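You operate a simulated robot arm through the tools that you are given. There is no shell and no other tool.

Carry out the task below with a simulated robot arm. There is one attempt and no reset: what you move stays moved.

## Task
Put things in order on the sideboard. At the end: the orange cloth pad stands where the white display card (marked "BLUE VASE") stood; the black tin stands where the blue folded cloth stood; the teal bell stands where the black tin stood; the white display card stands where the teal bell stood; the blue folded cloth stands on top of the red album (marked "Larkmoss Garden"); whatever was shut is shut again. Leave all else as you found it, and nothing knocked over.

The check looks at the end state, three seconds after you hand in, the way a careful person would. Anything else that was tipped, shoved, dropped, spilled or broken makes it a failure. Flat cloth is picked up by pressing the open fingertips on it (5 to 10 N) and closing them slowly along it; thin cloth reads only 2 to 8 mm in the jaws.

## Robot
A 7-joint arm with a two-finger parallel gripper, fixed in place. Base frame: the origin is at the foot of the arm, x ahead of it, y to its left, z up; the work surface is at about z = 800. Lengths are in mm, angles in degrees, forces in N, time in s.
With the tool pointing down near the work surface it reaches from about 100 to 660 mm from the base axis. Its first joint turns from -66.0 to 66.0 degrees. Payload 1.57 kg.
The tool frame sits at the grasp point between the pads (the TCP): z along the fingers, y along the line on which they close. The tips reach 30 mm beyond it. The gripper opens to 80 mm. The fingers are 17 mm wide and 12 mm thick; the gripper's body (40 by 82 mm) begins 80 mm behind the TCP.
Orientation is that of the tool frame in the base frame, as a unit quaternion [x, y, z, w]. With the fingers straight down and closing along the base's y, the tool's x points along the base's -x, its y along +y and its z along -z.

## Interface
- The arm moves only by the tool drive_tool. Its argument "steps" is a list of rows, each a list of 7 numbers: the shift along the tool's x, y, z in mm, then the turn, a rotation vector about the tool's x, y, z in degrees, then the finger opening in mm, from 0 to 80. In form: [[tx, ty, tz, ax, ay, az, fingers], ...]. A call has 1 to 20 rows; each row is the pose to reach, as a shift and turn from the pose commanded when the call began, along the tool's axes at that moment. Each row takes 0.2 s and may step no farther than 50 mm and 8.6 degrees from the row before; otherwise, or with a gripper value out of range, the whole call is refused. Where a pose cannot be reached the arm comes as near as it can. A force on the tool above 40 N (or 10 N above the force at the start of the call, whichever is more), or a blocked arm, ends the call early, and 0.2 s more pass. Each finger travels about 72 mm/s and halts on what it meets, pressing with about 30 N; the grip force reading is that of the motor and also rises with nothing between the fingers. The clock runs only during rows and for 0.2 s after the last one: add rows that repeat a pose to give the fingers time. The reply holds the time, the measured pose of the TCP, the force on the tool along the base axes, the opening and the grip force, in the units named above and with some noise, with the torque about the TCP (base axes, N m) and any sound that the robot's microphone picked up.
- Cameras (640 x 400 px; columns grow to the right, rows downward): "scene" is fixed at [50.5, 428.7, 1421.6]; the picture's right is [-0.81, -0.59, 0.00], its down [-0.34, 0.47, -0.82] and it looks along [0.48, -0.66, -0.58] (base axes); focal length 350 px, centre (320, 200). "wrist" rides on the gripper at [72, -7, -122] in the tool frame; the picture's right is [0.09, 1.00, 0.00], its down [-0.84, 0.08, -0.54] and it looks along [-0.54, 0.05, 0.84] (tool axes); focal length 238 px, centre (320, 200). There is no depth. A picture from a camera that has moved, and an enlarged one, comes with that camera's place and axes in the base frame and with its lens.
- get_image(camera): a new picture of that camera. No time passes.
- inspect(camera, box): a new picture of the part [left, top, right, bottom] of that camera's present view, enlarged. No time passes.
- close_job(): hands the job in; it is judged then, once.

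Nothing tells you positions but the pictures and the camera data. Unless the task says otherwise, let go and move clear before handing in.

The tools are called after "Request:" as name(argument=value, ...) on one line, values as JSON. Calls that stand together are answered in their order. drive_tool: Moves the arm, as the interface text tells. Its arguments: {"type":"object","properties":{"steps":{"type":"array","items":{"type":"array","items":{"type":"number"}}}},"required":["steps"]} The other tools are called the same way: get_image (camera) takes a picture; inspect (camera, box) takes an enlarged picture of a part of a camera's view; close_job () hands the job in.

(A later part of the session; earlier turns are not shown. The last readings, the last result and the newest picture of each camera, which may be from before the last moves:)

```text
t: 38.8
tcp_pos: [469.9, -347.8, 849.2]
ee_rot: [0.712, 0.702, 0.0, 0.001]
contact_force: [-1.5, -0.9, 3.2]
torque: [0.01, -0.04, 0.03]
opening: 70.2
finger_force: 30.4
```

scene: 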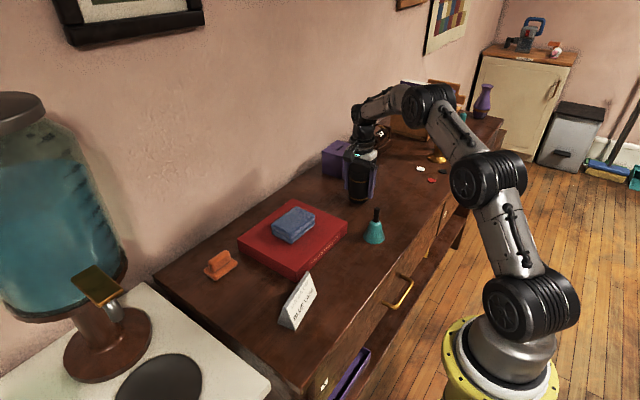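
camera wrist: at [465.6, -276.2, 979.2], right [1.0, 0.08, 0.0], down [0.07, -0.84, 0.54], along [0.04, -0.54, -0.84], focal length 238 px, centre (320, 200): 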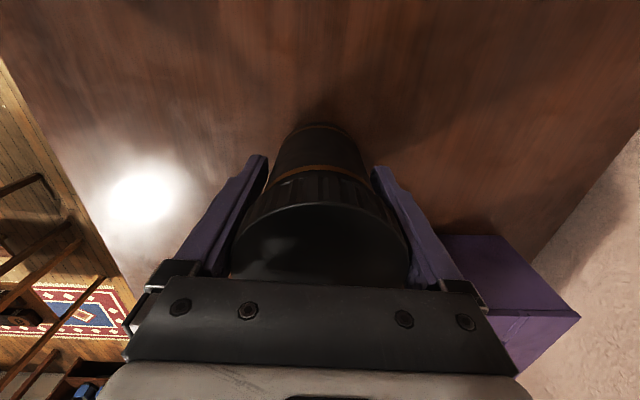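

The tin has touched the surface (+3 N). I'll release slowly and rise straight up.

Request:
drive_tool(steps=[[0, 0, 0, 0, 0, 0, 71], [0, 0, 0, 0, 0, 0, 74], [0, 0, 0, 0, 0, 0, 80], [0, 0, 0, 0, 0, 0, 80]])

Request:
drive_tool(steps=[[0, 0, -20, 0, 0, 0, 80], [0, 0, -40, 0, 0, 0, 80], [0, 0, -60, 0, 0, 0, 80], [0, 0, -85, 0, 0, 0, 80], [0, 0, -115, 0, 0, 0, 80], [0, 0, -140, 0, 0, 0, 80], [0, 0, -140, 0, 0, 0, 80]])

Request:
get_image(camera="wrist")

Request:
get_image(camera="scene")

```text
t: 39.8
tcp_pos: [470.0, -347.8, 848.3]
ee_rot: [0.712, 0.702, 0.0, -0.001]
contact_force: [0.0, 0.1, -0.9]
torque: [0.0, 0.0, 0.02]
opening: 79.7
finger_force: 0.1
```

```text
t: 41.4
tcp_pos: [469.4, -349.5, 989.5]
ee_rot: [0.711, 0.703, 0.0, 0.0]
contact_force: [0.8, 0.1, -0.1]
torque: [-0.01, 0.01, 0.04]
opening: 80.3
finger_force: 0.0
```

```text
taken
camera wrist: at [463.3, -276.3, 1112.3], right [1.0, 0.08, 0.0], down [0.07, -0.84, 0.54], along [0.04, -0.54, -0.84], focal length 238 px, centre (320, 200)
```

wrist: 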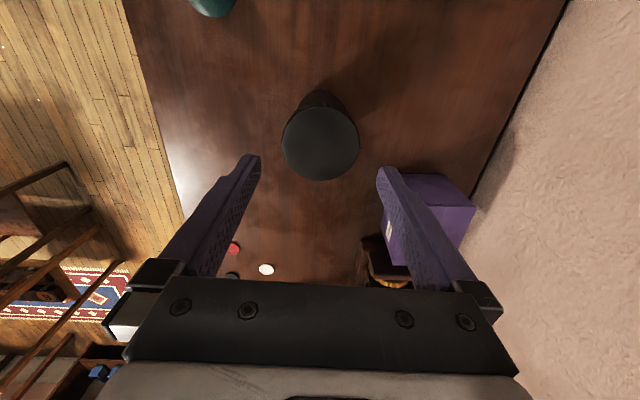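

```text
taken
```

scene: 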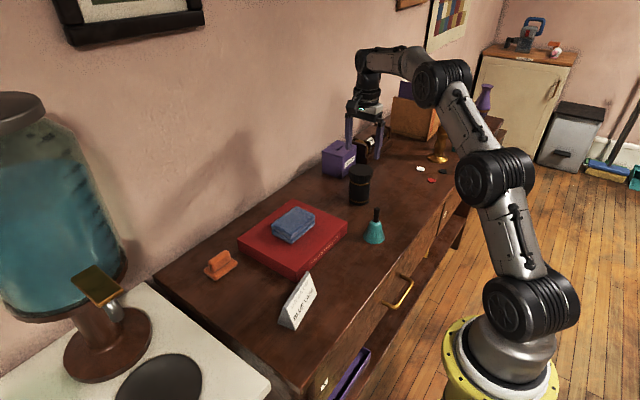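

The tin stands in the cloth's place. Next is the bell: I'll move above (348, -230) and check alignment on its handle.

Request:
drive_tool(steps=[[30, -31, 0, 0, 0, 0, 80], [60, -62, 0, 0, 0, 0, 80], [90, -93, 0, 0, 0, 0, 80], [117, -124.7, 0, 0, 0, 0, 70], [117, -124.7, 20, 0, 0, 0, 60], [117, -124.7, 40, 0, 0, 0, 50], [117, -124.7, 40, 0, 0, 0, 50]])

Request:
get_image(camera="wrist")

Request:
inspect(camera="wrist", box=[220, 80, 420, 230])

```text
t: 43.0
tcp_pos: [347.5, -231.0, 947.2]
ee_rot: [0.712, 0.702, 0.0, 0.0]
contact_force: [0.1, -0.8, -0.4]
torque: [0.01, 0.0, 0.01]
opening: 50.0
finger_force: 0.1
```

```text
taken
camera wrist: at [341.0, -158.2, 1068.3], right [1.0, 0.08, 0.0], down [0.07, -0.84, 0.54], along [0.04, -0.54, -0.84], focal length 238 px, centre (320, 200)
```

wrist: 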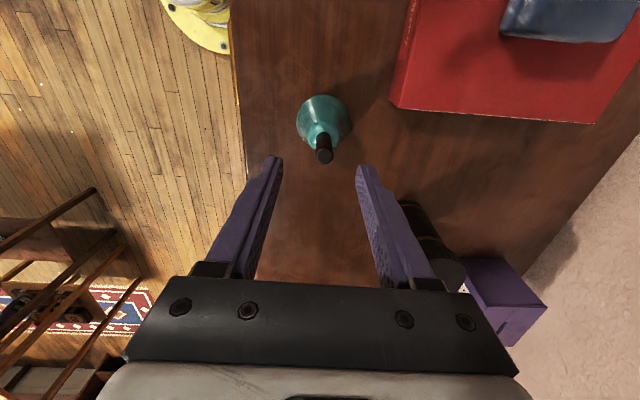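

```text
2.67 times, centred on (320, 155) of wrist
camera zoom: at [341.0, -158.2, 1068.3], right [1.0, 0.08, 0.0], down [0.07, -0.84, 0.54], along [0.04, -0.54, -0.84], focal length 636 px, centre (320, 320)
```

zoom: 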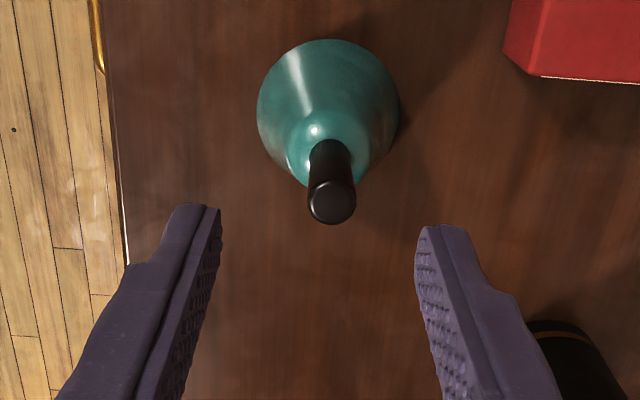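

The handle is about 3 mm +x and 2–3 mm -y of the axis, and it runs from about z 852 to 888. I'll correct, descend with the tips kept above the dome, and close on the handle.

Request:
drive_tool(steps=[[-2, 3, 20, 0, 0, 0, 50], [-2, 3, 40, 0, 0, 0, 50], [-2, 3, 55, 0, 0, 0, 50], [-2, 3, 61, 0, 0, 0, 50], [-2, 3, 61, 0, 0, 0, 50]])

Request:
get_image(camera="wrist")

Request:
inspect(camera="scene", box=[320, 150, 440, 260])

```text
t: 44.2
tcp_pos: [350.7, -231.8, 886.7]
ee_rot: [0.712, 0.702, 0.0, 0.0]
contact_force: [-0.1, 0.2, 0.6]
torque: [-0.01, -0.01, -0.02]
opening: 50.0
finger_force: 0.1
```

```text
taken
camera wrist: at [344.4, -159.2, 1008.3], right [1.0, 0.08, 0.0], down [0.07, -0.84, 0.54], along [0.04, -0.54, -0.84], focal length 238 px, centre (320, 200)
```

wrist: 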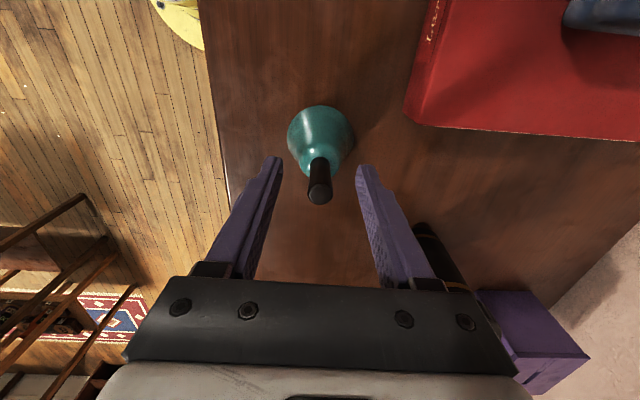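

```text
3.64 times, centred on (380, 205) of scene
camera zoom: at [50.5, 428.7, 1421.6], right [-0.81, -0.59, 0.0], down [-0.34, 0.47, -0.82], along [0.48, -0.66, -0.58], focal length 1271 px, centre (102, 182)
```

zoom: 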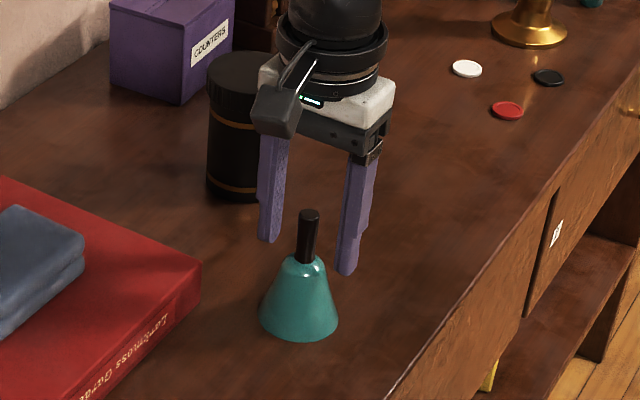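

It's well aligned. I'll close on the handle.

Request:
drive_tool(steps=[[0, 0, 0, 0, 0, 0, 42], [0, 0, 0, 0, 0, 0, 34], [0, 0, 0, 0, 0, 0, 26], [0, 0, 0, 0, 0, 0, 20], [0, 0, 0, 0, 0, 0, 16], [0, 0, 0, 0, 0, 0, 12], [0, 0, 0, 0, 0, 0, 8], [0, 0, 0, 0, 0, 0, 4], [0, 0, 0, 0, 0, 0, 4]])

Request:
inspect(camera="scene", box=[320, 150, 440, 260])

Request:
get_image(camera="wrist")

```text
t: 46.2
tcp_pos: [351.3, -232.1, 886.6]
ee_rot: [0.712, 0.702, 0.0, 0.0]
contact_force: [1.0, 0.0, 0.1]
torque: [0.0, -0.02, 0.0]
opening: 14.3
finger_force: 29.8
```

```text
3.64 times, centred on (380, 205) of scene
camera zoom: at [50.5, 428.7, 1421.6], right [-0.81, -0.59, 0.0], down [-0.34, 0.47, -0.82], along [0.48, -0.66, -0.58], focal length 1271 px, centre (102, 182)
```

zoom: 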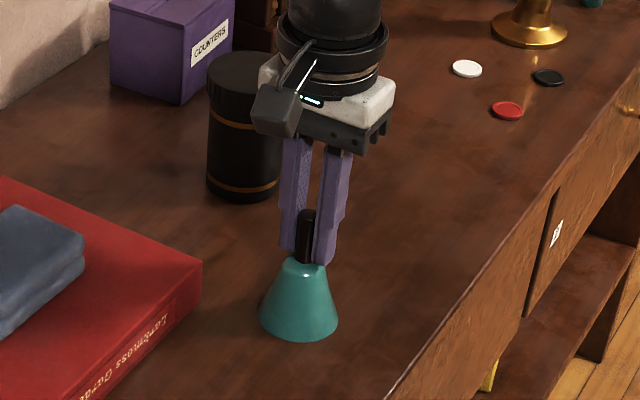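

```text
taken
camera wrist: at [344.4, -159.3, 1008.6], right [1.0, 0.08, 0.0], down [0.07, -0.84, 0.54], along [0.04, -0.54, -0.84], focal length 238 px, centre (320, 200)
```

wrist: 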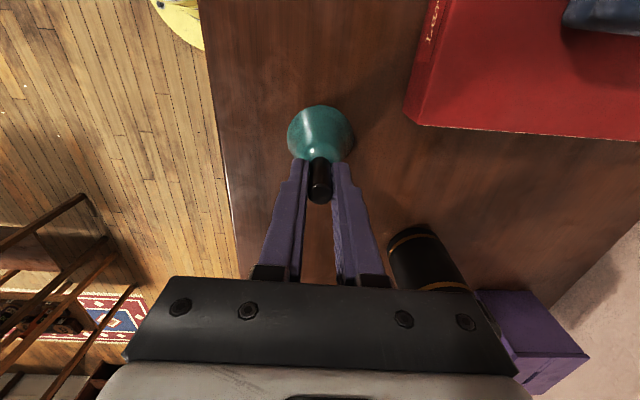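

The bell is held at 14 mm. I'll lift it and carry it to the tin's former place at (371, -468).

Request:
drive_tool(steps=[[0, 0, -5, 0, 0, 0, 4], [0, 0, -20, 0, 0, 0, 4], [0, 0, -40, 0, 0, 0, 4], [0, 0, -55, 0, 0, 0, 4], [-30, 3, -55, 0, 0, 0, 4], [-60, 6, -55, 0, 0, 0, 4], [-90, 9, -55, 0, 0, 0, 4], [-120, 12, -55, 0, 0, 0, 4], [-150, 15, -55, 0, 0, 0, 4], [-180, 18, -55, 0, 0, 0, 4], [-210, 21, -55, 0, 0, 0, 4], [-235, 23.3, -55, 0, 0, 0, 4], [-235, 23.3, -55, 0, 0, 0, 4], [-235, 23.3, -40, 0, 0, 0, 4], [-235, 23.3, -20, 0, 0, 0, 4], [-235, 23.3, -10, 0, 0, 0, 4], [-235, 23.3, -10, 0, 0, 0, 4]])

Request:
get_image(camera="wrist")

Request:
inspect(camera="scene", box=[340, 110, 460, 230])

```text
t: 49.8
tcp_pos: [368.7, -465.8, 894.8]
ee_rot: [0.712, 0.702, 0.0, 0.0]
contact_force: [-0.3, 0.6, -1.0]
torque: [0.0, -0.02, 0.03]
opening: 14.3
finger_force: 30.3
```

```text
taken
camera wrist: at [363.5, -393.9, 1017.0], right [1.0, 0.08, 0.0], down [0.07, -0.84, 0.54], along [0.04, -0.54, -0.84], focal length 238 px, centre (320, 200)
```

wrist: 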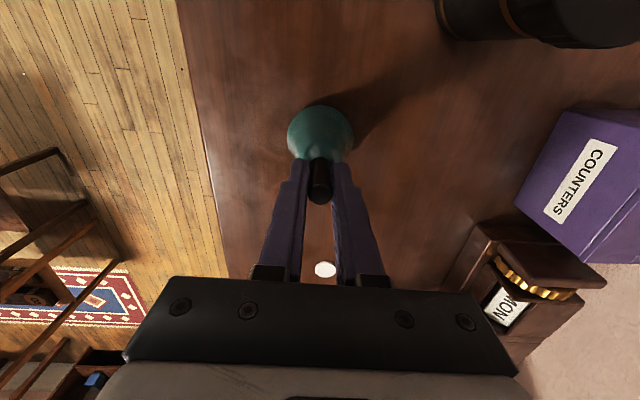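

```text
3.33 times, centred on (400, 170) of scene
camera zoom: at [50.5, 428.7, 1421.6], right [-0.81, -0.59, 0.0], down [-0.34, 0.47, -0.82], along [0.48, -0.66, -0.58], focal length 1165 px, centre (53, 300)
```

zoom: 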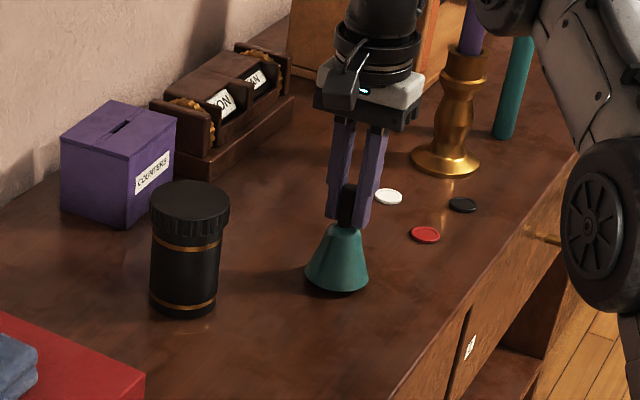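

The bell is 10 mm above the tin's old spot. I'll lower it to contact.

Request:
drive_tool(steps=[[0, 0, 3, 0, 0, 0, 4], [0, 0, 6, 0, 0, 0, 4], [0, 0, 8, 0, 0, 0, 4], [0, 0, 8, 0, 0, 0, 4]])

Request:
drive_tool(steps=[[0, 0, 1, 0, 0, 0, 4], [0, 0, 1, 0, 0, 0, 4]])

Request:
drive_tool(steps=[[0, 0, 1, 0, 0, 0, 4], [0, 0, 1, 0, 0, 0, 4]])

```text
t: 50.8
tcp_pos: [371.0, -467.3, 887.8]
ee_rot: [0.712, 0.702, 0.0, 0.0]
contact_force: [0.3, 0.9, -0.8]
torque: [0.02, 0.01, 0.01]
opening: 14.2
finger_force: 29.9
```

```text
t: 51.4
tcp_pos: [371.8, -466.0, 886.5]
ee_rot: [0.712, 0.702, 0.0, 0.0]
contact_force: [-0.5, -0.8, -0.1]
torque: [0.02, 0.02, 0.05]
opening: 14.5
finger_force: 29.9
```

```text
t: 52.0
tcp_pos: [370.8, -466.2, 886.8]
ee_rot: [0.712, 0.702, -0.001, 0.0]
contact_force: [-1.8, 1.4, 4.3]
torque: [0.19, 0.1, 0.03]
opening: 14.3
finger_force: 30.0
```

Contact reads +4 N. I'll release and rise straight up.

Request:
drive_tool(steps=[[0, 0, 0, 0, 0, 0, 16], [0, 0, 0, 0, 0, 0, 22], [0, 0, 0, 0, 0, 0, 34], [0, 0, 0, 0, 0, 0, 50], [0, 0, 0, 0, 0, 0, 50]])

Request:
drive_tool(steps=[[0, 0, -15, 0, 0, 0, 50], [0, 0, -35, 0, 0, 0, 50], [0, 0, -60, 0, 0, 0, 50], [0, 0, -90, 0, 0, 0, 50], [0, 0, -90, 0, 0, 0, 50]])

Request:
get_image(camera="wrist")

Request:
get_image(camera="scene")

```text
t: 53.2
tcp_pos: [371.4, -466.5, 886.9]
ee_rot: [0.712, 0.702, 0.0, 0.0]
contact_force: [-0.6, -0.8, 0.5]
torque: [0.01, -0.02, 0.02]
opening: 49.8
finger_force: 0.0
```

```text
t: 54.4
tcp_pos: [371.4, -465.5, 976.3]
ee_rot: [0.712, 0.702, 0.0, -0.001]
contact_force: [-0.4, -0.4, -0.4]
torque: [0.0, -0.01, 0.03]
opening: 49.9
finger_force: 0.0
```

```text
taken
camera wrist: at [366.0, -393.7, 1098.5], right [1.0, 0.08, 0.0], down [0.07, -0.84, 0.54], along [0.04, -0.54, -0.84], focal length 238 px, centre (320, 200)
```

wrist: 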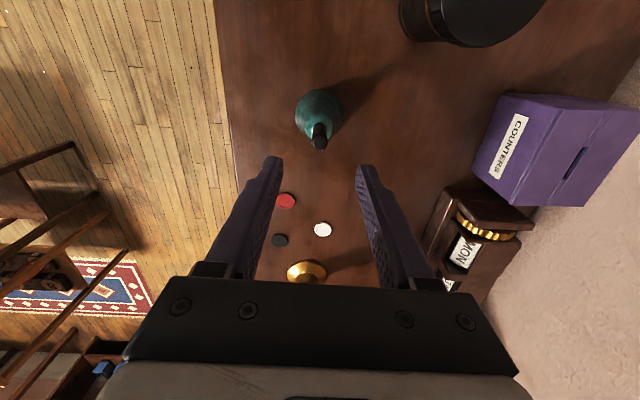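

```text
taken
```

scene: 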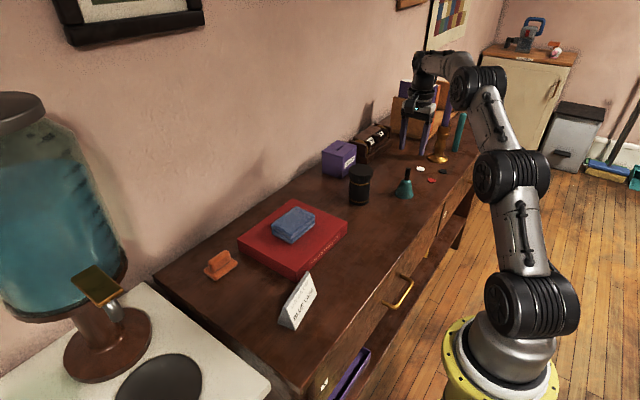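

The bell stands in the tin's place. Next is the card: I'll fly to above (368, 71) and turn so the fingers close across its thickness.

Request:
drive_tool(steps=[[41.5, -0.8, 0, 0, 0, 0, 50], [83, -1.7, 0, 0, 0, 0, 50], [124, -2.5, 0, 0, 0, 0, 50], [166, -3.4, 0, 0, 0, 0, 50], [207, -4.2, 0, 0, 0, 0, 55], [249, -5, 0, 0, 0, 0, 60], [290, -6, 0, 0, 0, 0, 70], [332, -6.8, 0, 0, 0, 0, 80], [373, -7.6, 0, 0, 0, 0, 80], [415, -8.5, 0, 0, 0, 0, 80], [456, -9.3, 0, 0, 0, -4, 80], [498, -10, 0, 0, 0, -8, 80], [539, -11, 0, 0, 0, -11.8, 80], [539, -11, 0, 0, 0, -11.8, 80], [539, -11, 0, 0, 0, -11.8, 80]])

Request:
get_image(camera="wrist")

Request:
inspect(camera="wrist", box=[220, 40, 420, 190])

Request:
get_image(camera="scene")

```text
t: 57.6
tcp_pos: [367.1, 70.7, 974.8]
ee_rot: [0.636, 0.771, 0.0, 0.001]
contact_force: [-0.2, 0.3, 0.2]
torque: [0.04, -0.01, 0.01]
opening: 80.1
finger_force: 0.0
```

```text
taken
camera wrist: at [347.3, 139.3, 1097.6], right [0.96, 0.28, 0.0], down [0.24, -0.81, 0.54], along [0.15, -0.52, -0.84], focal length 238 px, centre (320, 200)
```

wrist: 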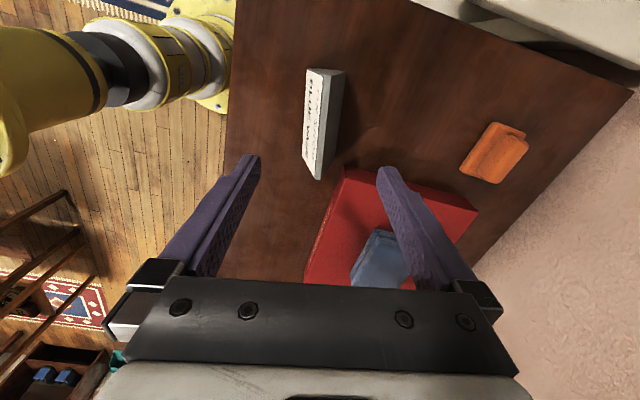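

```text
2.67 times, centred on (320, 115) of wrist
camera zoom: at [347.3, 139.3, 1097.6], right [0.96, 0.28, 0.0], down [0.24, -0.81, 0.54], along [0.15, -0.52, -0.84], focal length 636 px, centre (320, 427)
```

zoom: 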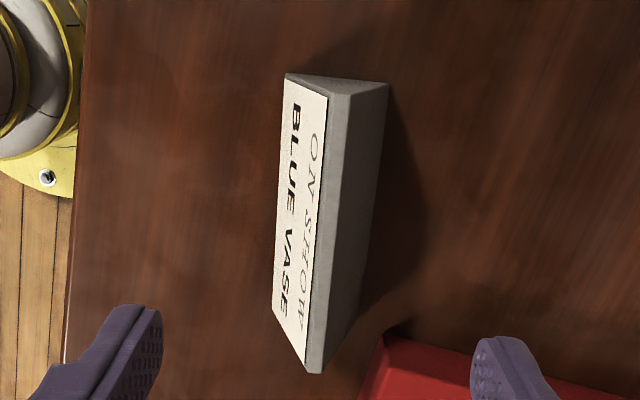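

```text
taken
```

scene: 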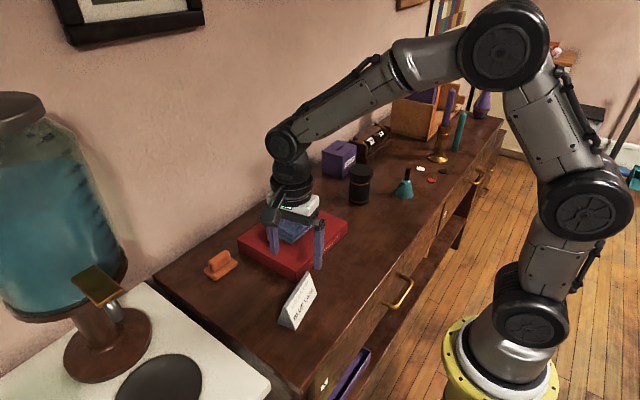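

The card is centred at about (369, 70.5) and lined up with the jaws. I'll descend until the tips are just above the board.

Request:
drive_tool(steps=[[0, 1, 40, 0, 0, 0, 80], [0, 1, 80, 0, 0, 0, 80], [0, 1, 110, 0, 0, 0, 80], [0, 1, 130, 0, 0, 0, 80], [0, 1, 141, 0, 0, 0, 80], [0, 1, 141, 0, 0, 0, 80]])

Request:
drive_tool(steps=[[0, 0, 1, 0, 0, 0, 80], [0, 0, 2, 0, 0, 0, 80], [0, 0, 2, 0, 0, 0, 80]])

Request:
get_image(camera="wrist")

Request:
inspect(camera="scene", box=[220, 220, 360, 340])

```text
t: 59.0
tcp_pos: [368.3, 71.4, 833.6]
ee_rot: [0.636, 0.772, 0.0, 0.0]
contact_force: [-1.3, -0.6, -0.5]
torque: [-0.02, 0.0, 0.03]
opening: 80.0
finger_force: 0.0
```

```text
t: 59.8
tcp_pos: [366.7, 72.6, 831.6]
ee_rot: [0.636, 0.772, 0.0, 0.0]
contact_force: [0.0, 0.1, -0.5]
torque: [-0.01, 0.03, 0.0]
opening: 79.8
finger_force: 0.0
```

```text
taken
camera wrist: at [348.1, 141.3, 954.1], right [0.96, 0.28, 0.0], down [0.24, -0.81, 0.54], along [0.15, -0.52, -0.84], focal length 238 px, centre (320, 200)
```

wrist: 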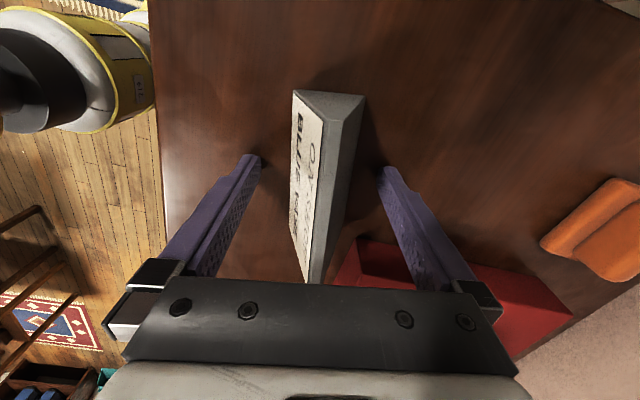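

```text
3.33 times, centred on (290, 280) of scene
camera zoom: at [50.5, 428.7, 1421.6], right [-0.81, -0.59, 0.0], down [-0.34, 0.47, -0.82], along [0.48, -0.66, -0.58], focal length 1165 px, centre (420, -67)
```

zoom: 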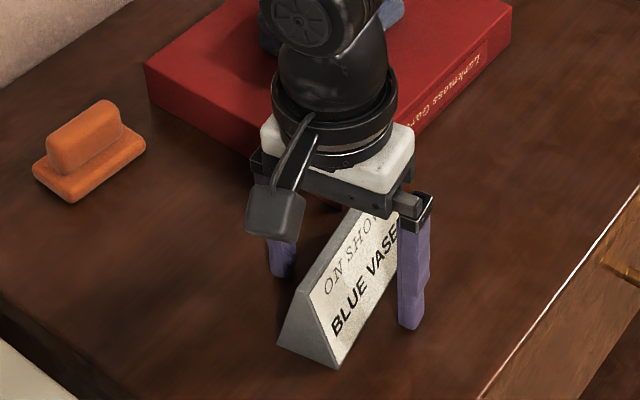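

The tips are beside the card's base. I'll close slowly.

Request:
drive_tool(steps=[[0, 0, 0, 0, 0, 0, 72], [0, 0, 0, 0, 0, 0, 64], [0, 0, 0, 0, 0, 0, 57], [0, 0, 0, 0, 0, 0, 51], [0, 0, 0, 0, 0, 0, 47], [0, 0, 0, 0, 0, 0, 44], [0, 0, 0, 0, 0, 0, 41], [0, 0, 0, 0, 0, 0, 38], [0, 0, 0, 0, 0, 0, 34], [0, 0, 0, 0, 0, 0, 34]])

Request:
get_image(camera="wrist")

Request:
inspect(camera="scene", box=[220, 220, 360, 340])

```text
t: 62.0
tcp_pos: [367.8, 71.8, 832.6]
ee_rot: [0.636, 0.772, 0.001, -0.001]
contact_force: [-0.2, -0.3, 1.2]
torque: [-0.01, -0.01, 0.01]
opening: 41.4
finger_force: 29.6
```

```text
taken
camera wrist: at [348.1, 141.2, 954.3], right [0.96, 0.28, 0.0], down [0.24, -0.81, 0.54], along [0.15, -0.52, -0.84], focal length 238 px, centre (320, 200)
```

wrist: 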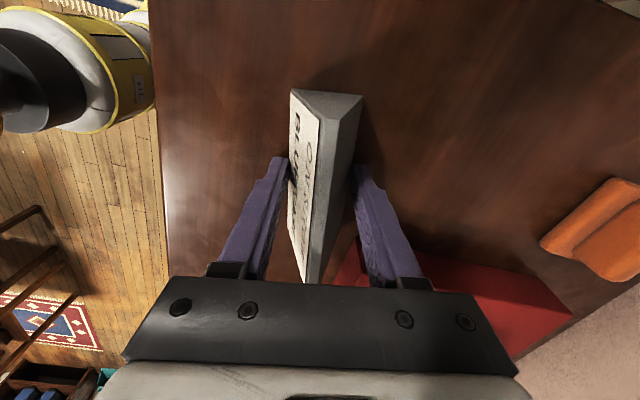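

```text
3.33 times, centred on (290, 280) of scene
camera zoom: at [50.5, 428.7, 1421.6], right [-0.81, -0.59, 0.0], down [-0.34, 0.47, -0.82], along [0.48, -0.66, -0.58], focal length 1165 px, centre (420, -67)
```

zoom: 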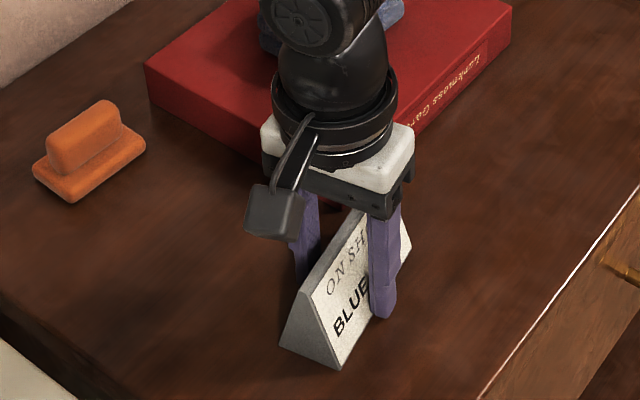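

It's gripped at 41 mm on the base. I'll lift slowly and check for slipping.

Request:
drive_tool(steps=[[0, 0, -1, 0, 0, 0, 34], [0, 0, -3, 0, 0, 0, 34], [0, 0, -6, 0, 0, 0, 34], [0, 0, -10, 0, 0, 0, 34], [0, 0, -10, 0, 0, 0, 34]])

Request:
get_image(camera="wrist")

Request:
inspect(camera="scene", box=[220, 220, 360, 340])

```text
t: 63.2
tcp_pos: [369.5, 73.0, 842.9]
ee_rot: [0.636, 0.772, 0.0, 0.0]
contact_force: [-0.4, -0.2, -0.8]
torque: [0.02, -0.06, -0.04]
opening: 41.2
finger_force: 30.2
```

```text
taken
camera wrist: at [348.3, 141.7, 966.1], right [0.96, 0.28, 0.0], down [0.24, -0.81, 0.54], along [0.15, -0.52, -0.84], focal length 238 px, centre (320, 200)
```

wrist: 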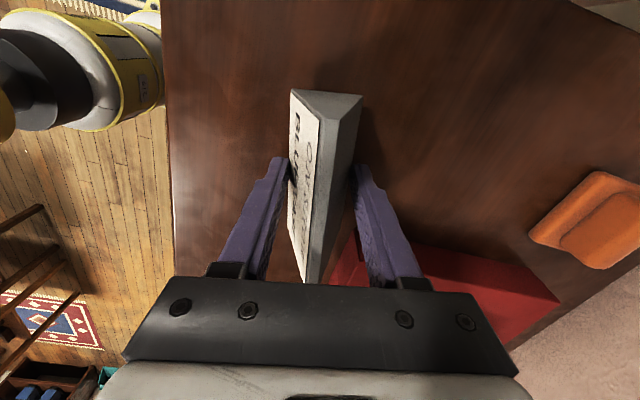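

```text
3.33 times, centred on (290, 280) of scene
camera zoom: at [50.5, 428.7, 1421.6], right [-0.81, -0.59, 0.0], down [-0.34, 0.47, -0.82], along [0.48, -0.66, -0.58], focal length 1165 px, centre (420, -67)
```

zoom: 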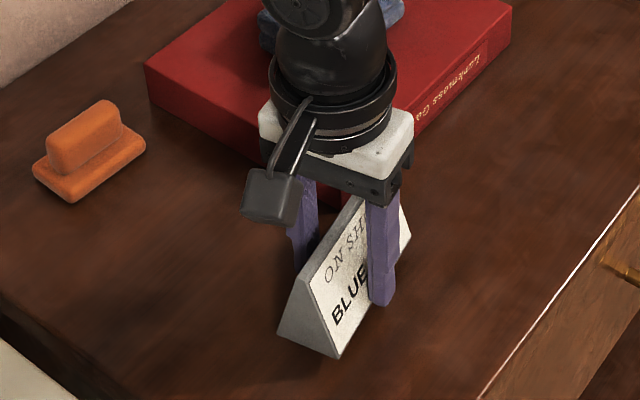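

The card is held firmly and upright. I'll raise it and carry it to the bell's former place at (351, -232), facing the same way.

Request:
drive_tool(steps=[[0, 0, -20, 0, 0, 0, 34], [0, 0, -45, 0, 0, 0, 34], [-30, -7.7, -45, 0, 0, 0, 34], [-60, -15.4, -45, 0, 0, 0, 34], [-90, -23.1, -45, 0, 0, 0, 34], [-120, -30.8, -45, 0, 0, 0, 34], [-150, -38.5, -45, 0, 0, 0, 34], [-180, -46.2, -45, 0, 0, 0, 34], [-210, -53.9, -45, 0, 0, 0, 34], [-240, -61.6, -45, 0, 0, 0, 34], [-270, -69.3, -45, 0, 0, 0, 34], [-294, -75.5, -45, 0, 0, 0, 34], [-294, -75.5, -45, 0, 0, 0, 34], [-294, -75.5, -30, 0, 0, 0, 34], [-294, -75.5, -15, 0, 0, 0, 34], [-294, -75.5, -3, 0, 0, 0, 34], [-294, -75.5, -1, 0, 0, 0, 34], [-294, -75.5, -1, 0, 0, 0, 34]])

Request:
get_image(camera="wrist")

Request:
get_image(camera="scene")

```text
t: 67.0
tcp_pos: [350.3, -230.6, 843.7]
ee_rot: [0.636, 0.771, 0.0, 0.0]
contact_force: [0.4, -0.2, -0.3]
torque: [0.04, -0.01, 0.0]
opening: 40.9
finger_force: 30.2
```

```text
taken
camera wrist: at [330.9, -161.1, 966.8], right [0.96, 0.28, 0.0], down [0.24, -0.81, 0.54], along [0.15, -0.52, -0.84], focal length 238 px, centre (320, 200)
```

wrist: 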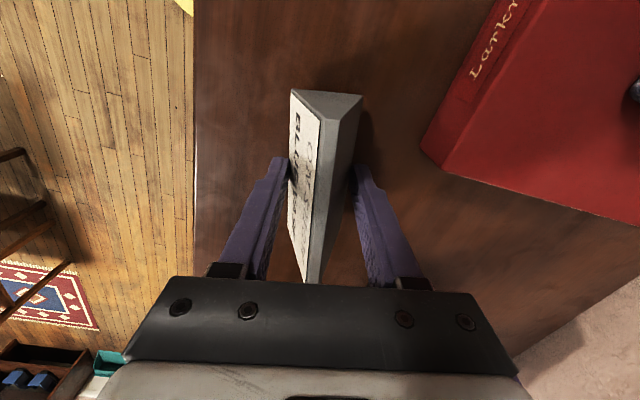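

```text
taken
```

scene: 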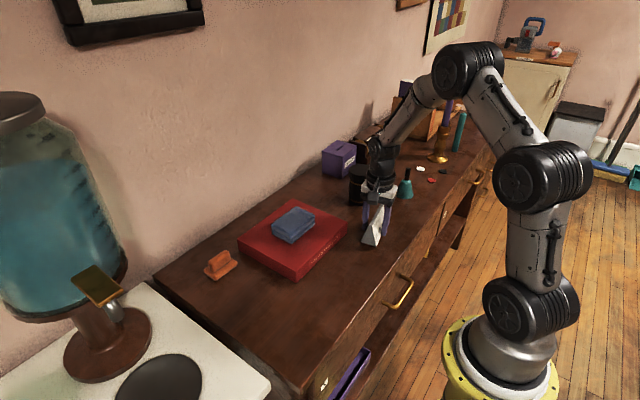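

Request:
drive_tool(steps=[[0, 0, 3, 0, 0, 0, 34], [0, 0, 6, 0, 0, 0, 34], [0, 0, 8, 0, 0, 0, 34], [0, 0, 8, 0, 0, 0, 34]])

Request:
drive_tool(steps=[[0, 0, 1, 0, 0, 0, 34], [0, 0, 2, 0, 0, 0, 34], [0, 0, 2, 0, 0, 0, 34]])

Request:
drive_tool(steps=[[0, 0, 1, 0, 0, 0, 34], [0, 0, 1, 0, 0, 0, 34]])

```text
t: 68.0
tcp_pos: [349.7, -230.8, 838.1]
ee_rot: [0.636, 0.772, 0.0, 0.0]
contact_force: [-0.2, 0.5, -0.7]
torque: [0.0, 0.02, -0.01]
opening: 41.0
finger_force: 30.5
```

```text
t: 68.8
tcp_pos: [349.1, -231.4, 834.4]
ee_rot: [0.636, 0.772, 0.0, 0.001]
contact_force: [-0.5, -0.3, -0.1]
torque: [0.02, -0.01, 0.01]
opening: 40.2
finger_force: 29.5
```

```text
t: 69.4
tcp_pos: [350.4, -231.6, 833.5]
ee_rot: [0.636, 0.771, 0.0, 0.001]
contact_force: [0.7, -0.2, 0.4]
torque: [-0.03, 0.0, 0.01]
opening: 40.4
finger_force: 29.8
```

Request:
drive_tool(steps=[[0, 0, 1, 0, 0, 0, 34], [0, 0, 1, 0, 0, 0, 34]])

Request:
inspect(camera="scene", box=[330, 170, 430, 260])

```text
t: 70.0
tcp_pos: [350.2, -232.0, 832.1]
ee_rot: [0.636, 0.771, 0.0, -0.001]
contact_force: [-1.1, 0.0, 8.0]
torque: [0.12, 0.04, 0.01]
opening: 40.6
finger_force: 30.0
```

```text
4.44 times, centred on (380, 215) of scene
camera zoom: at [50.4, 428.8, 1421.6], right [-0.81, -0.59, 0.0], down [-0.34, 0.47, -0.82], along [0.48, -0.66, -0.58], focal length 1554 px, centre (53, 133)
```

zoom: 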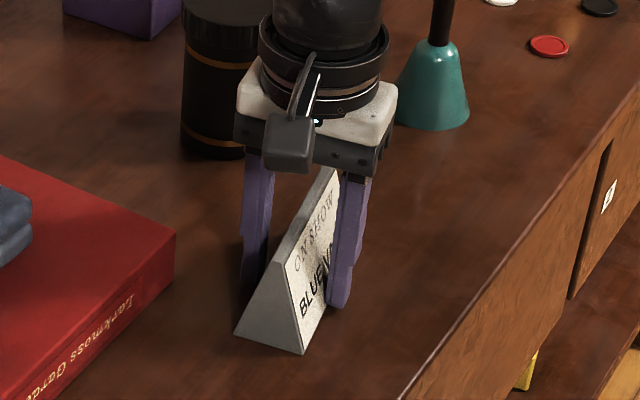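

The card has touched down (+8 N). I'll release slowly and rise straight up.

Request:
drive_tool(steps=[[0, 0, 0, 0, 0, 0, 42], [0, 0, 0, 0, 0, 0, 46], [0, 0, 0, 0, 0, 0, 54], [0, 0, 0, 0, 0, 0, 66], [0, 0, 0, 0, 0, 0, 80], [0, 0, 0, 0, 0, 0, 80]])

Request:
drive_tool(steps=[[0, 0, -15, 0, 0, 0, 80], [0, 0, -35, 0, 0, 0, 80], [0, 0, -60, 0, 0, 0, 80], [0, 0, -95, 0, 0, 0, 80], [0, 0, -130, 0, 0, 0, 80], [0, 0, -130, 0, 0, 0, 80]])

Request:
get_image(camera="wrist")

Request:
get_image(camera="scene")

```text
t: 71.4
tcp_pos: [349.6, -230.8, 831.7]
ee_rot: [0.636, 0.771, 0.001, -0.001]
contact_force: [-0.2, 0.3, 0.2]
torque: [0.0, -0.01, 0.0]
opening: 80.0
finger_force: 0.0
```

```text
t: 72.8
tcp_pos: [347.2, -231.9, 962.2]
ee_rot: [0.637, 0.771, 0.0, 0.0]
contact_force: [0.9, 0.5, -0.6]
torque: [0.03, -0.01, 0.01]
opening: 80.0
finger_force: 0.0
```

```text
taken
camera wrist: at [328.4, -162.7, 1084.3], right [0.96, 0.28, 0.0], down [0.24, -0.81, 0.54], along [0.15, -0.52, -0.84], focal length 238 px, centre (320, 200)
```

wrist: 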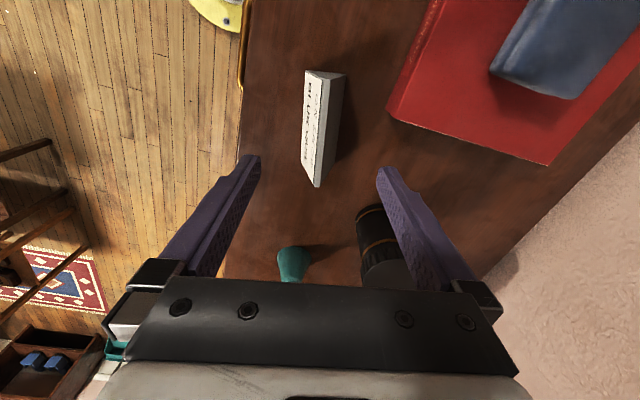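

```text
taken
```

scene: 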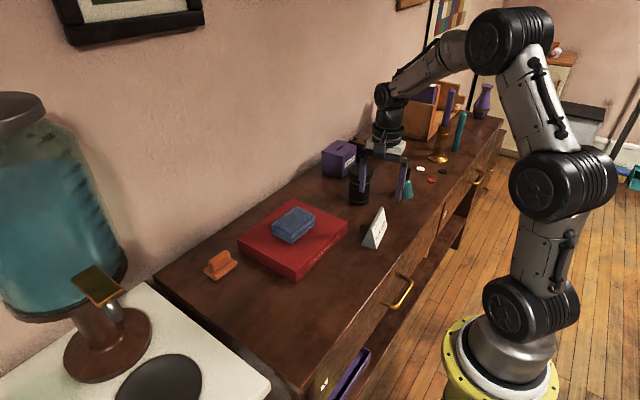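

The card stands in the bell's place, upright and facing the front. Last is the orange pad: I'll go above (591, 91) and square the jaws to its rib.

Request:
drive_tool(steps=[[24.7, 27, 0, 0, 0, 0, 80], [49.4, 54, 0, 0, 0, 0, 80], [74, 81, 0, 0, 0, 0, 80], [98.7, 108, 0, 0, 0, 0, 80], [123.4, 135, 0, 0, 0, 0, 75], [148, 162, 0, 0, 0, 0, 70], [172.7, 189, 0, 0, 0, 0, 65], [197.4, 216, 0, 0, 0, 0, 60], [222, 243, 0, 0, 0, 4, 55], [246.7, 270, 0, 0, 0, 8, 50], [271.3, 297.2, 0, 0, 0, 12.5, 50], [271.3, 297.2, 0, 0, 0, 12.5, 50], [271.3, 297.2, 0, 0, 0, 12.5, 50]])

Request:
get_image(camera="wrist")

Request:
inspect(camera="wrist", box=[220, 60, 420, 210])

Request:
get_image(camera="scene")

```text
t: 75.6
tcp_pos: [588.6, 92.0, 962.5]
ee_rot: [0.717, 0.698, 0.001, 0.0]
contact_force: [0.6, 0.8, 0.0]
torque: [0.03, -0.03, 0.02]
opening: 50.1
finger_force: 0.1
```

```text
taken
camera wrist: at [584.7, 164.7, 1084.1], right [1.0, 0.07, 0.0], down [0.06, -0.84, 0.54], along [0.04, -0.54, -0.84], focal length 238 px, centre (320, 200)
```

wrist: 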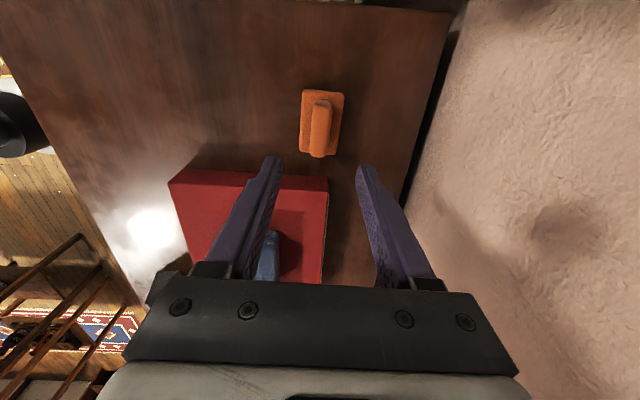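

```text
2.67 times, centred on (320, 135) of wrist
camera zoom: at [584.7, 164.7, 1084.1], right [1.0, 0.07, 0.0], down [0.06, -0.84, 0.54], along [0.04, -0.54, -0.84], focal length 636 px, centre (320, 373)
```

zoom: 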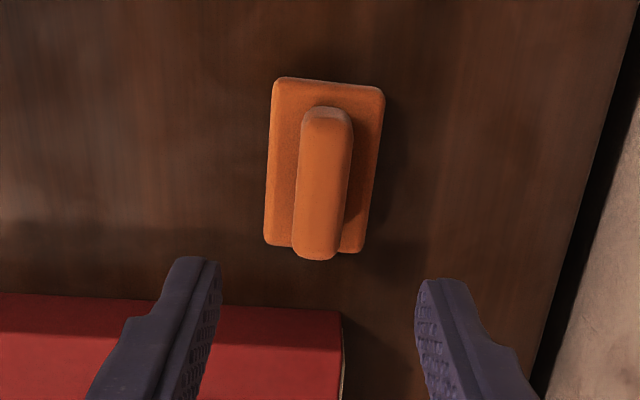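

```text
taken
```

scene: 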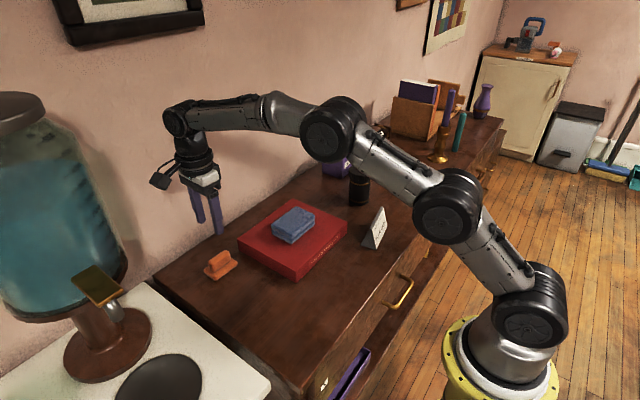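

The pad's rib is centred under the tool. I'll descend until the tips are just above the pad's base plate.

Request:
drive_tool(steps=[[0, 0, 40, 0, 0, -1, 50], [0, 0, 80, 0, 0, -1, 50], [0, 0, 100, 0, 0, -1, 50], [0, 0, 110, 0, 0, -1, 50], [0, 0, 113, 0, 0, -1, 50], [0, 0, 113, 0, 0, -1, 50]])

Request:
get_image(camera="wrist")

Request:
inspect(camera="scene", box=[170, 210, 290, 310])

```text
t: 77.0
tcp_pos: [589.0, 93.3, 848.4]
ee_rot: [0.71, 0.704, 0.0, -0.001]
contact_force: [-0.8, -1.2, 0.5]
torque: [0.01, 0.02, 0.0]
opening: 49.8
finger_force: 0.2
```

```text
taken
camera wrist: at [582.6, 165.3, 971.0], right [1.0, 0.08, 0.0], down [0.07, -0.84, 0.54], along [0.05, -0.54, -0.84], focal length 238 px, centre (320, 200)
```

wrist: 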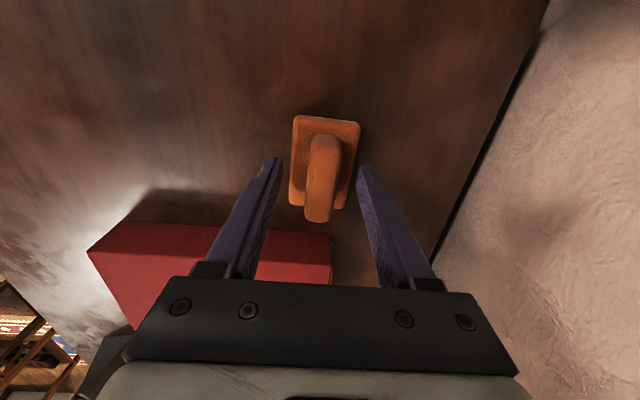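

```text
4.00 times, centred on (230, 260) of scene
camera zoom: at [50.5, 428.7, 1421.6], right [-0.81, -0.59, 0.0], down [-0.34, 0.47, -0.82], along [0.48, -0.66, -0.58], focal length 1398 px, centre (680, -40)
```

zoom: 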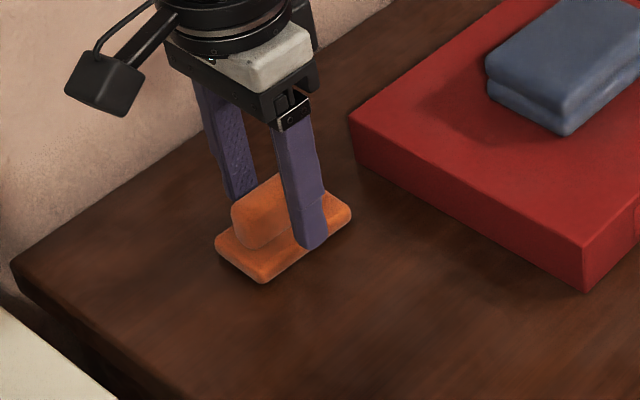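

Request:
drive_tool(steps=[[0, 0, 2, 0, 0, 0, 44], [0, 0, 2, 0, 0, 0, 37], [0, 0, 2, 0, 0, 0, 30], [0, 0, 2, 0, 0, 0, 25], [0, 0, 2, 0, 0, 0, 21], [0, 0, 2, 0, 0, 0, 18], [0, 0, 2, 0, 0, 0, 15], [0, 0, 2, 0, 0, 0, 12], [0, 0, 2, 0, 0, 0, 12]])

Request:
get_image(camera="wrist")

Request:
inspect(camera="scene", box=[170, 210, 290, 310])

```text
t: 79.0
tcp_pos: [588.3, 93.4, 846.6]
ee_rot: [0.71, 0.704, 0.0, 0.001]
contact_force: [0.3, 0.0, -0.1]
torque: [0.02, -0.04, -0.02]
opening: 18.7
finger_force: 29.8
```

```text
taken
camera wrist: at [582.7, 165.9, 969.3], right [1.0, 0.08, 0.0], down [0.07, -0.84, 0.54], along [0.05, -0.54, -0.84], focal length 238 px, centre (320, 200)
```

wrist: 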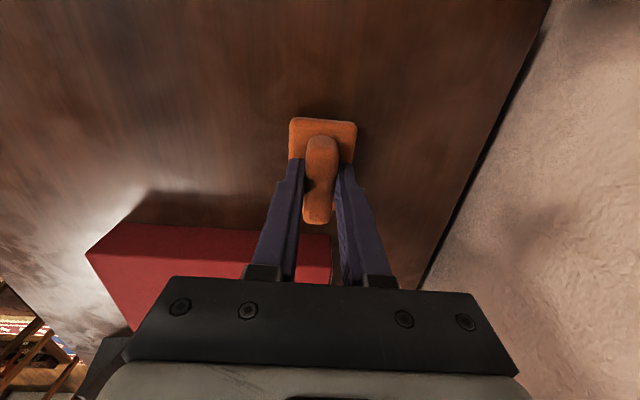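

```text
4.00 times, centred on (230, 260) of scene
camera zoom: at [50.5, 428.7, 1421.6], right [-0.81, -0.59, 0.0], down [-0.34, 0.47, -0.82], along [0.48, -0.66, -0.58], focal length 1398 px, centre (680, -40)
```

zoom: 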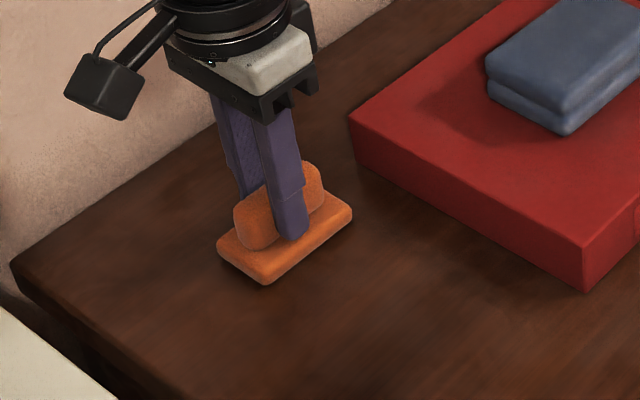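

The pad is gripped on its rib at 18.7 mm. I'll lift it and carry it to the card's former place at (369, 70.5).

Request:
drive_tool(steps=[[0, 0, -4, 0, 0, 0, 12], [0, 0, -20, 0, 0, 0, 12], [0, 0, -45, 0, 0, 0, 12], [0, 0, -60, 0, 0, 0, 12], [-4, -36.6, -60, 0, 0, 0, 12], [-8, -73.2, -60, 0, 0, 0, 12], [-12, -110, -60, 0, 0, 0, 12], [-16, -146.5, -60, 0, 0, 0, 12], [-20, -183, -60, 0, 0, 0, 12], [-24, -219.8, -60, 0, 0, 0, 12], [-24, -219.8, -60, 0, 0, 0, 12], [-24, -219.8, -40, 0, 0, 0, 12], [-24, -219.8, -20, 0, 0, 0, 12], [-24, -219.8, -10, 0, 0, 0, 12], [-24, -219.8, -10, 0, 0, 0, 12]])

Request:
get_image(camera="wrist")

Request:
get_image(camera="scene")

```text
t: 82.2
tcp_pos: [369.7, 68.6, 858.6]
ee_rot: [0.71, 0.704, 0.0, 0.0]
contact_force: [0.5, -0.8, -0.7]
torque: [0.01, 0.0, -0.03]
opening: 18.9
finger_force: 29.9
```

```text
taken
camera wrist: at [363.2, 142.1, 980.8], right [1.0, 0.08, 0.0], down [0.07, -0.84, 0.54], along [0.05, -0.54, -0.84], focal length 238 px, centre (320, 200)
```

wrist: 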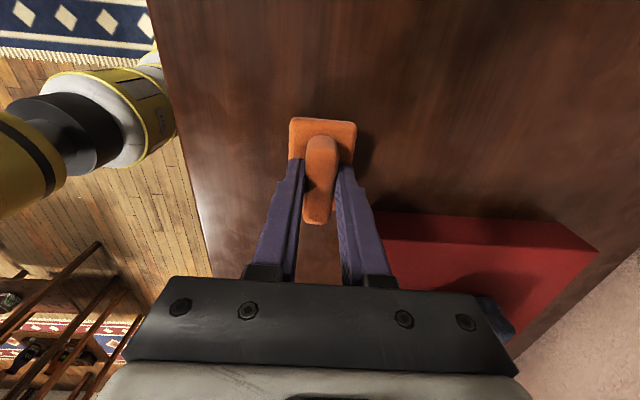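

```text
taken
```

scene: 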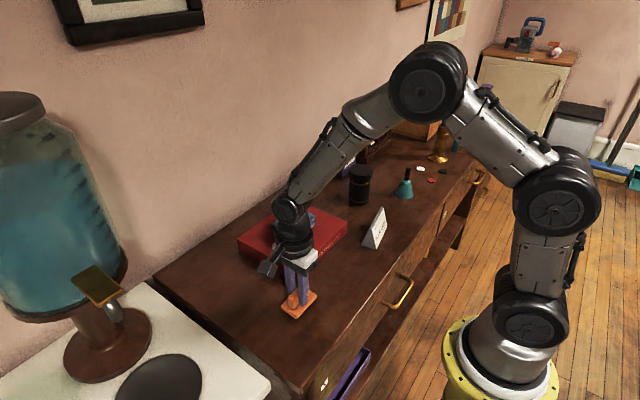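

The pad is 10 mm above the card's old place. I'll lower it to contact.

Request:
drive_tool(steps=[[0, 0, 3, 0, 0, 0, 12], [0, 0, 6, 0, 0, 0, 12], [0, 0, 8, 0, 0, 0, 12], [0, 0, 8, 0, 0, 0, 12]])

Request:
drive_tool(steps=[[0, 0, 1, 0, 0, 0, 12], [0, 0, 1, 0, 0, 0, 12]])

Request:
drive_tool(steps=[[0, 0, 1, 0, 0, 0, 12], [0, 0, 1, 0, 0, 0, 12]])

```text
t: 83.2
tcp_pos: [367.0, 69.8, 850.4]
ee_rot: [0.711, 0.703, 0.0, 0.0]
contact_force: [0.0, 0.2, -0.5]
torque: [-0.01, 0.03, 0.01]
opening: 18.8
finger_force: 30.4
```

```text
t: 83.8
tcp_pos: [369.0, 69.4, 848.5]
ee_rot: [0.71, 0.704, 0.0, 0.0]
contact_force: [0.7, 0.2, 0.5]
torque: [-0.01, 0.01, 0.01]
opening: 18.7
finger_force: 30.1
```

```text
t: 84.4
tcp_pos: [369.0, 69.5, 847.1]
ee_rot: [0.71, 0.704, 0.0, 0.0]
contact_force: [0.2, 0.2, -0.6]
torque: [0.0, -0.05, 0.05]
opening: 18.7
finger_force: 30.1
```

Request:
drive_tool(steps=[[0, 0, 1, 0, 0, 0, 12], [0, 0, 1, 0, 0, 0, 12]])

```text
t: 85.0
tcp_pos: [369.5, 70.7, 846.7]
ee_rot: [0.71, 0.704, 0.001, 0.001]
contact_force: [-0.9, -0.3, 0.3]
torque: [-0.02, 0.01, 0.03]
opening: 18.9
finger_force: 30.2
```

Request:
drive_tool(steps=[[0, 0, 1, 0, 0, 0, 12], [0, 0, 1, 0, 0, 0, 12]])

```text
t: 85.6
tcp_pos: [368.2, 68.4, 846.1]
ee_rot: [0.71, 0.704, 0.0, 0.0]
contact_force: [-9.2, 1.3, 20.6]
torque: [-0.04, 0.32, -0.01]
opening: 18.6
finger_force: 29.7
```

Contact is made (20 N). I'll back off 1 mm, release, and rise.

Request:
drive_tool(steps=[[0, 0, -1, 0, 0, 0, 12], [0, 0, -1, 0, 0, 0, 20], [0, 0, -1, 0, 0, 0, 26], [0, 0, -1, 0, 0, 0, 38], [0, 0, -1, 0, 0, 0, 46], [0, 0, -1, 0, 0, 0, 46]])

Request:
drive_tool(steps=[[0, 0, -15, 0, 0, 0, 46], [0, 0, -40, 0, 0, 0, 46], [0, 0, -75, 0, 0, 0, 46], [0, 0, -115, 0, 0, 0, 46], [0, 0, -150, 0, 0, 0, 46], [0, 0, -150, 0, 0, 0, 46]])

Request:
get_image(camera="wrist")

Request:
get_image(camera="scene")

```text
t: 87.0
tcp_pos: [370.3, 69.3, 846.7]
ee_rot: [0.71, 0.704, 0.0, 0.0]
contact_force: [0.7, 0.1, -0.3]
torque: [-0.01, 0.02, 0.01]
opening: 45.9
finger_force: 0.1
```

```text
t: 88.4
tcp_pos: [372.4, 70.2, 997.0]
ee_rot: [0.71, 0.704, 0.0, -0.001]
contact_force: [-0.4, 0.2, 1.0]
torque: [0.02, 0.01, 0.0]
opening: 45.9
finger_force: 0.1
```

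```text
taken
camera wrist: at [365.2, 142.7, 1119.6], right [1.0, 0.08, 0.0], down [0.07, -0.84, 0.54], along [0.04, -0.54, -0.84], focal length 238 px, centre (320, 200)
```

wrist: 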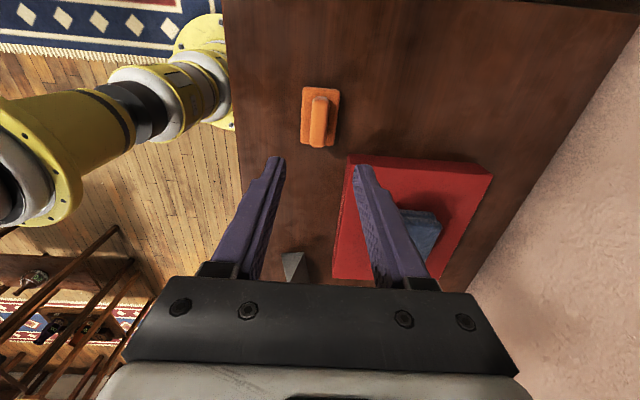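

```text
taken
```

scene: 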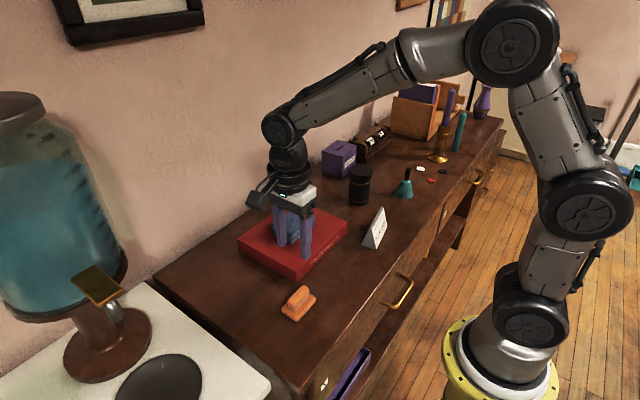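

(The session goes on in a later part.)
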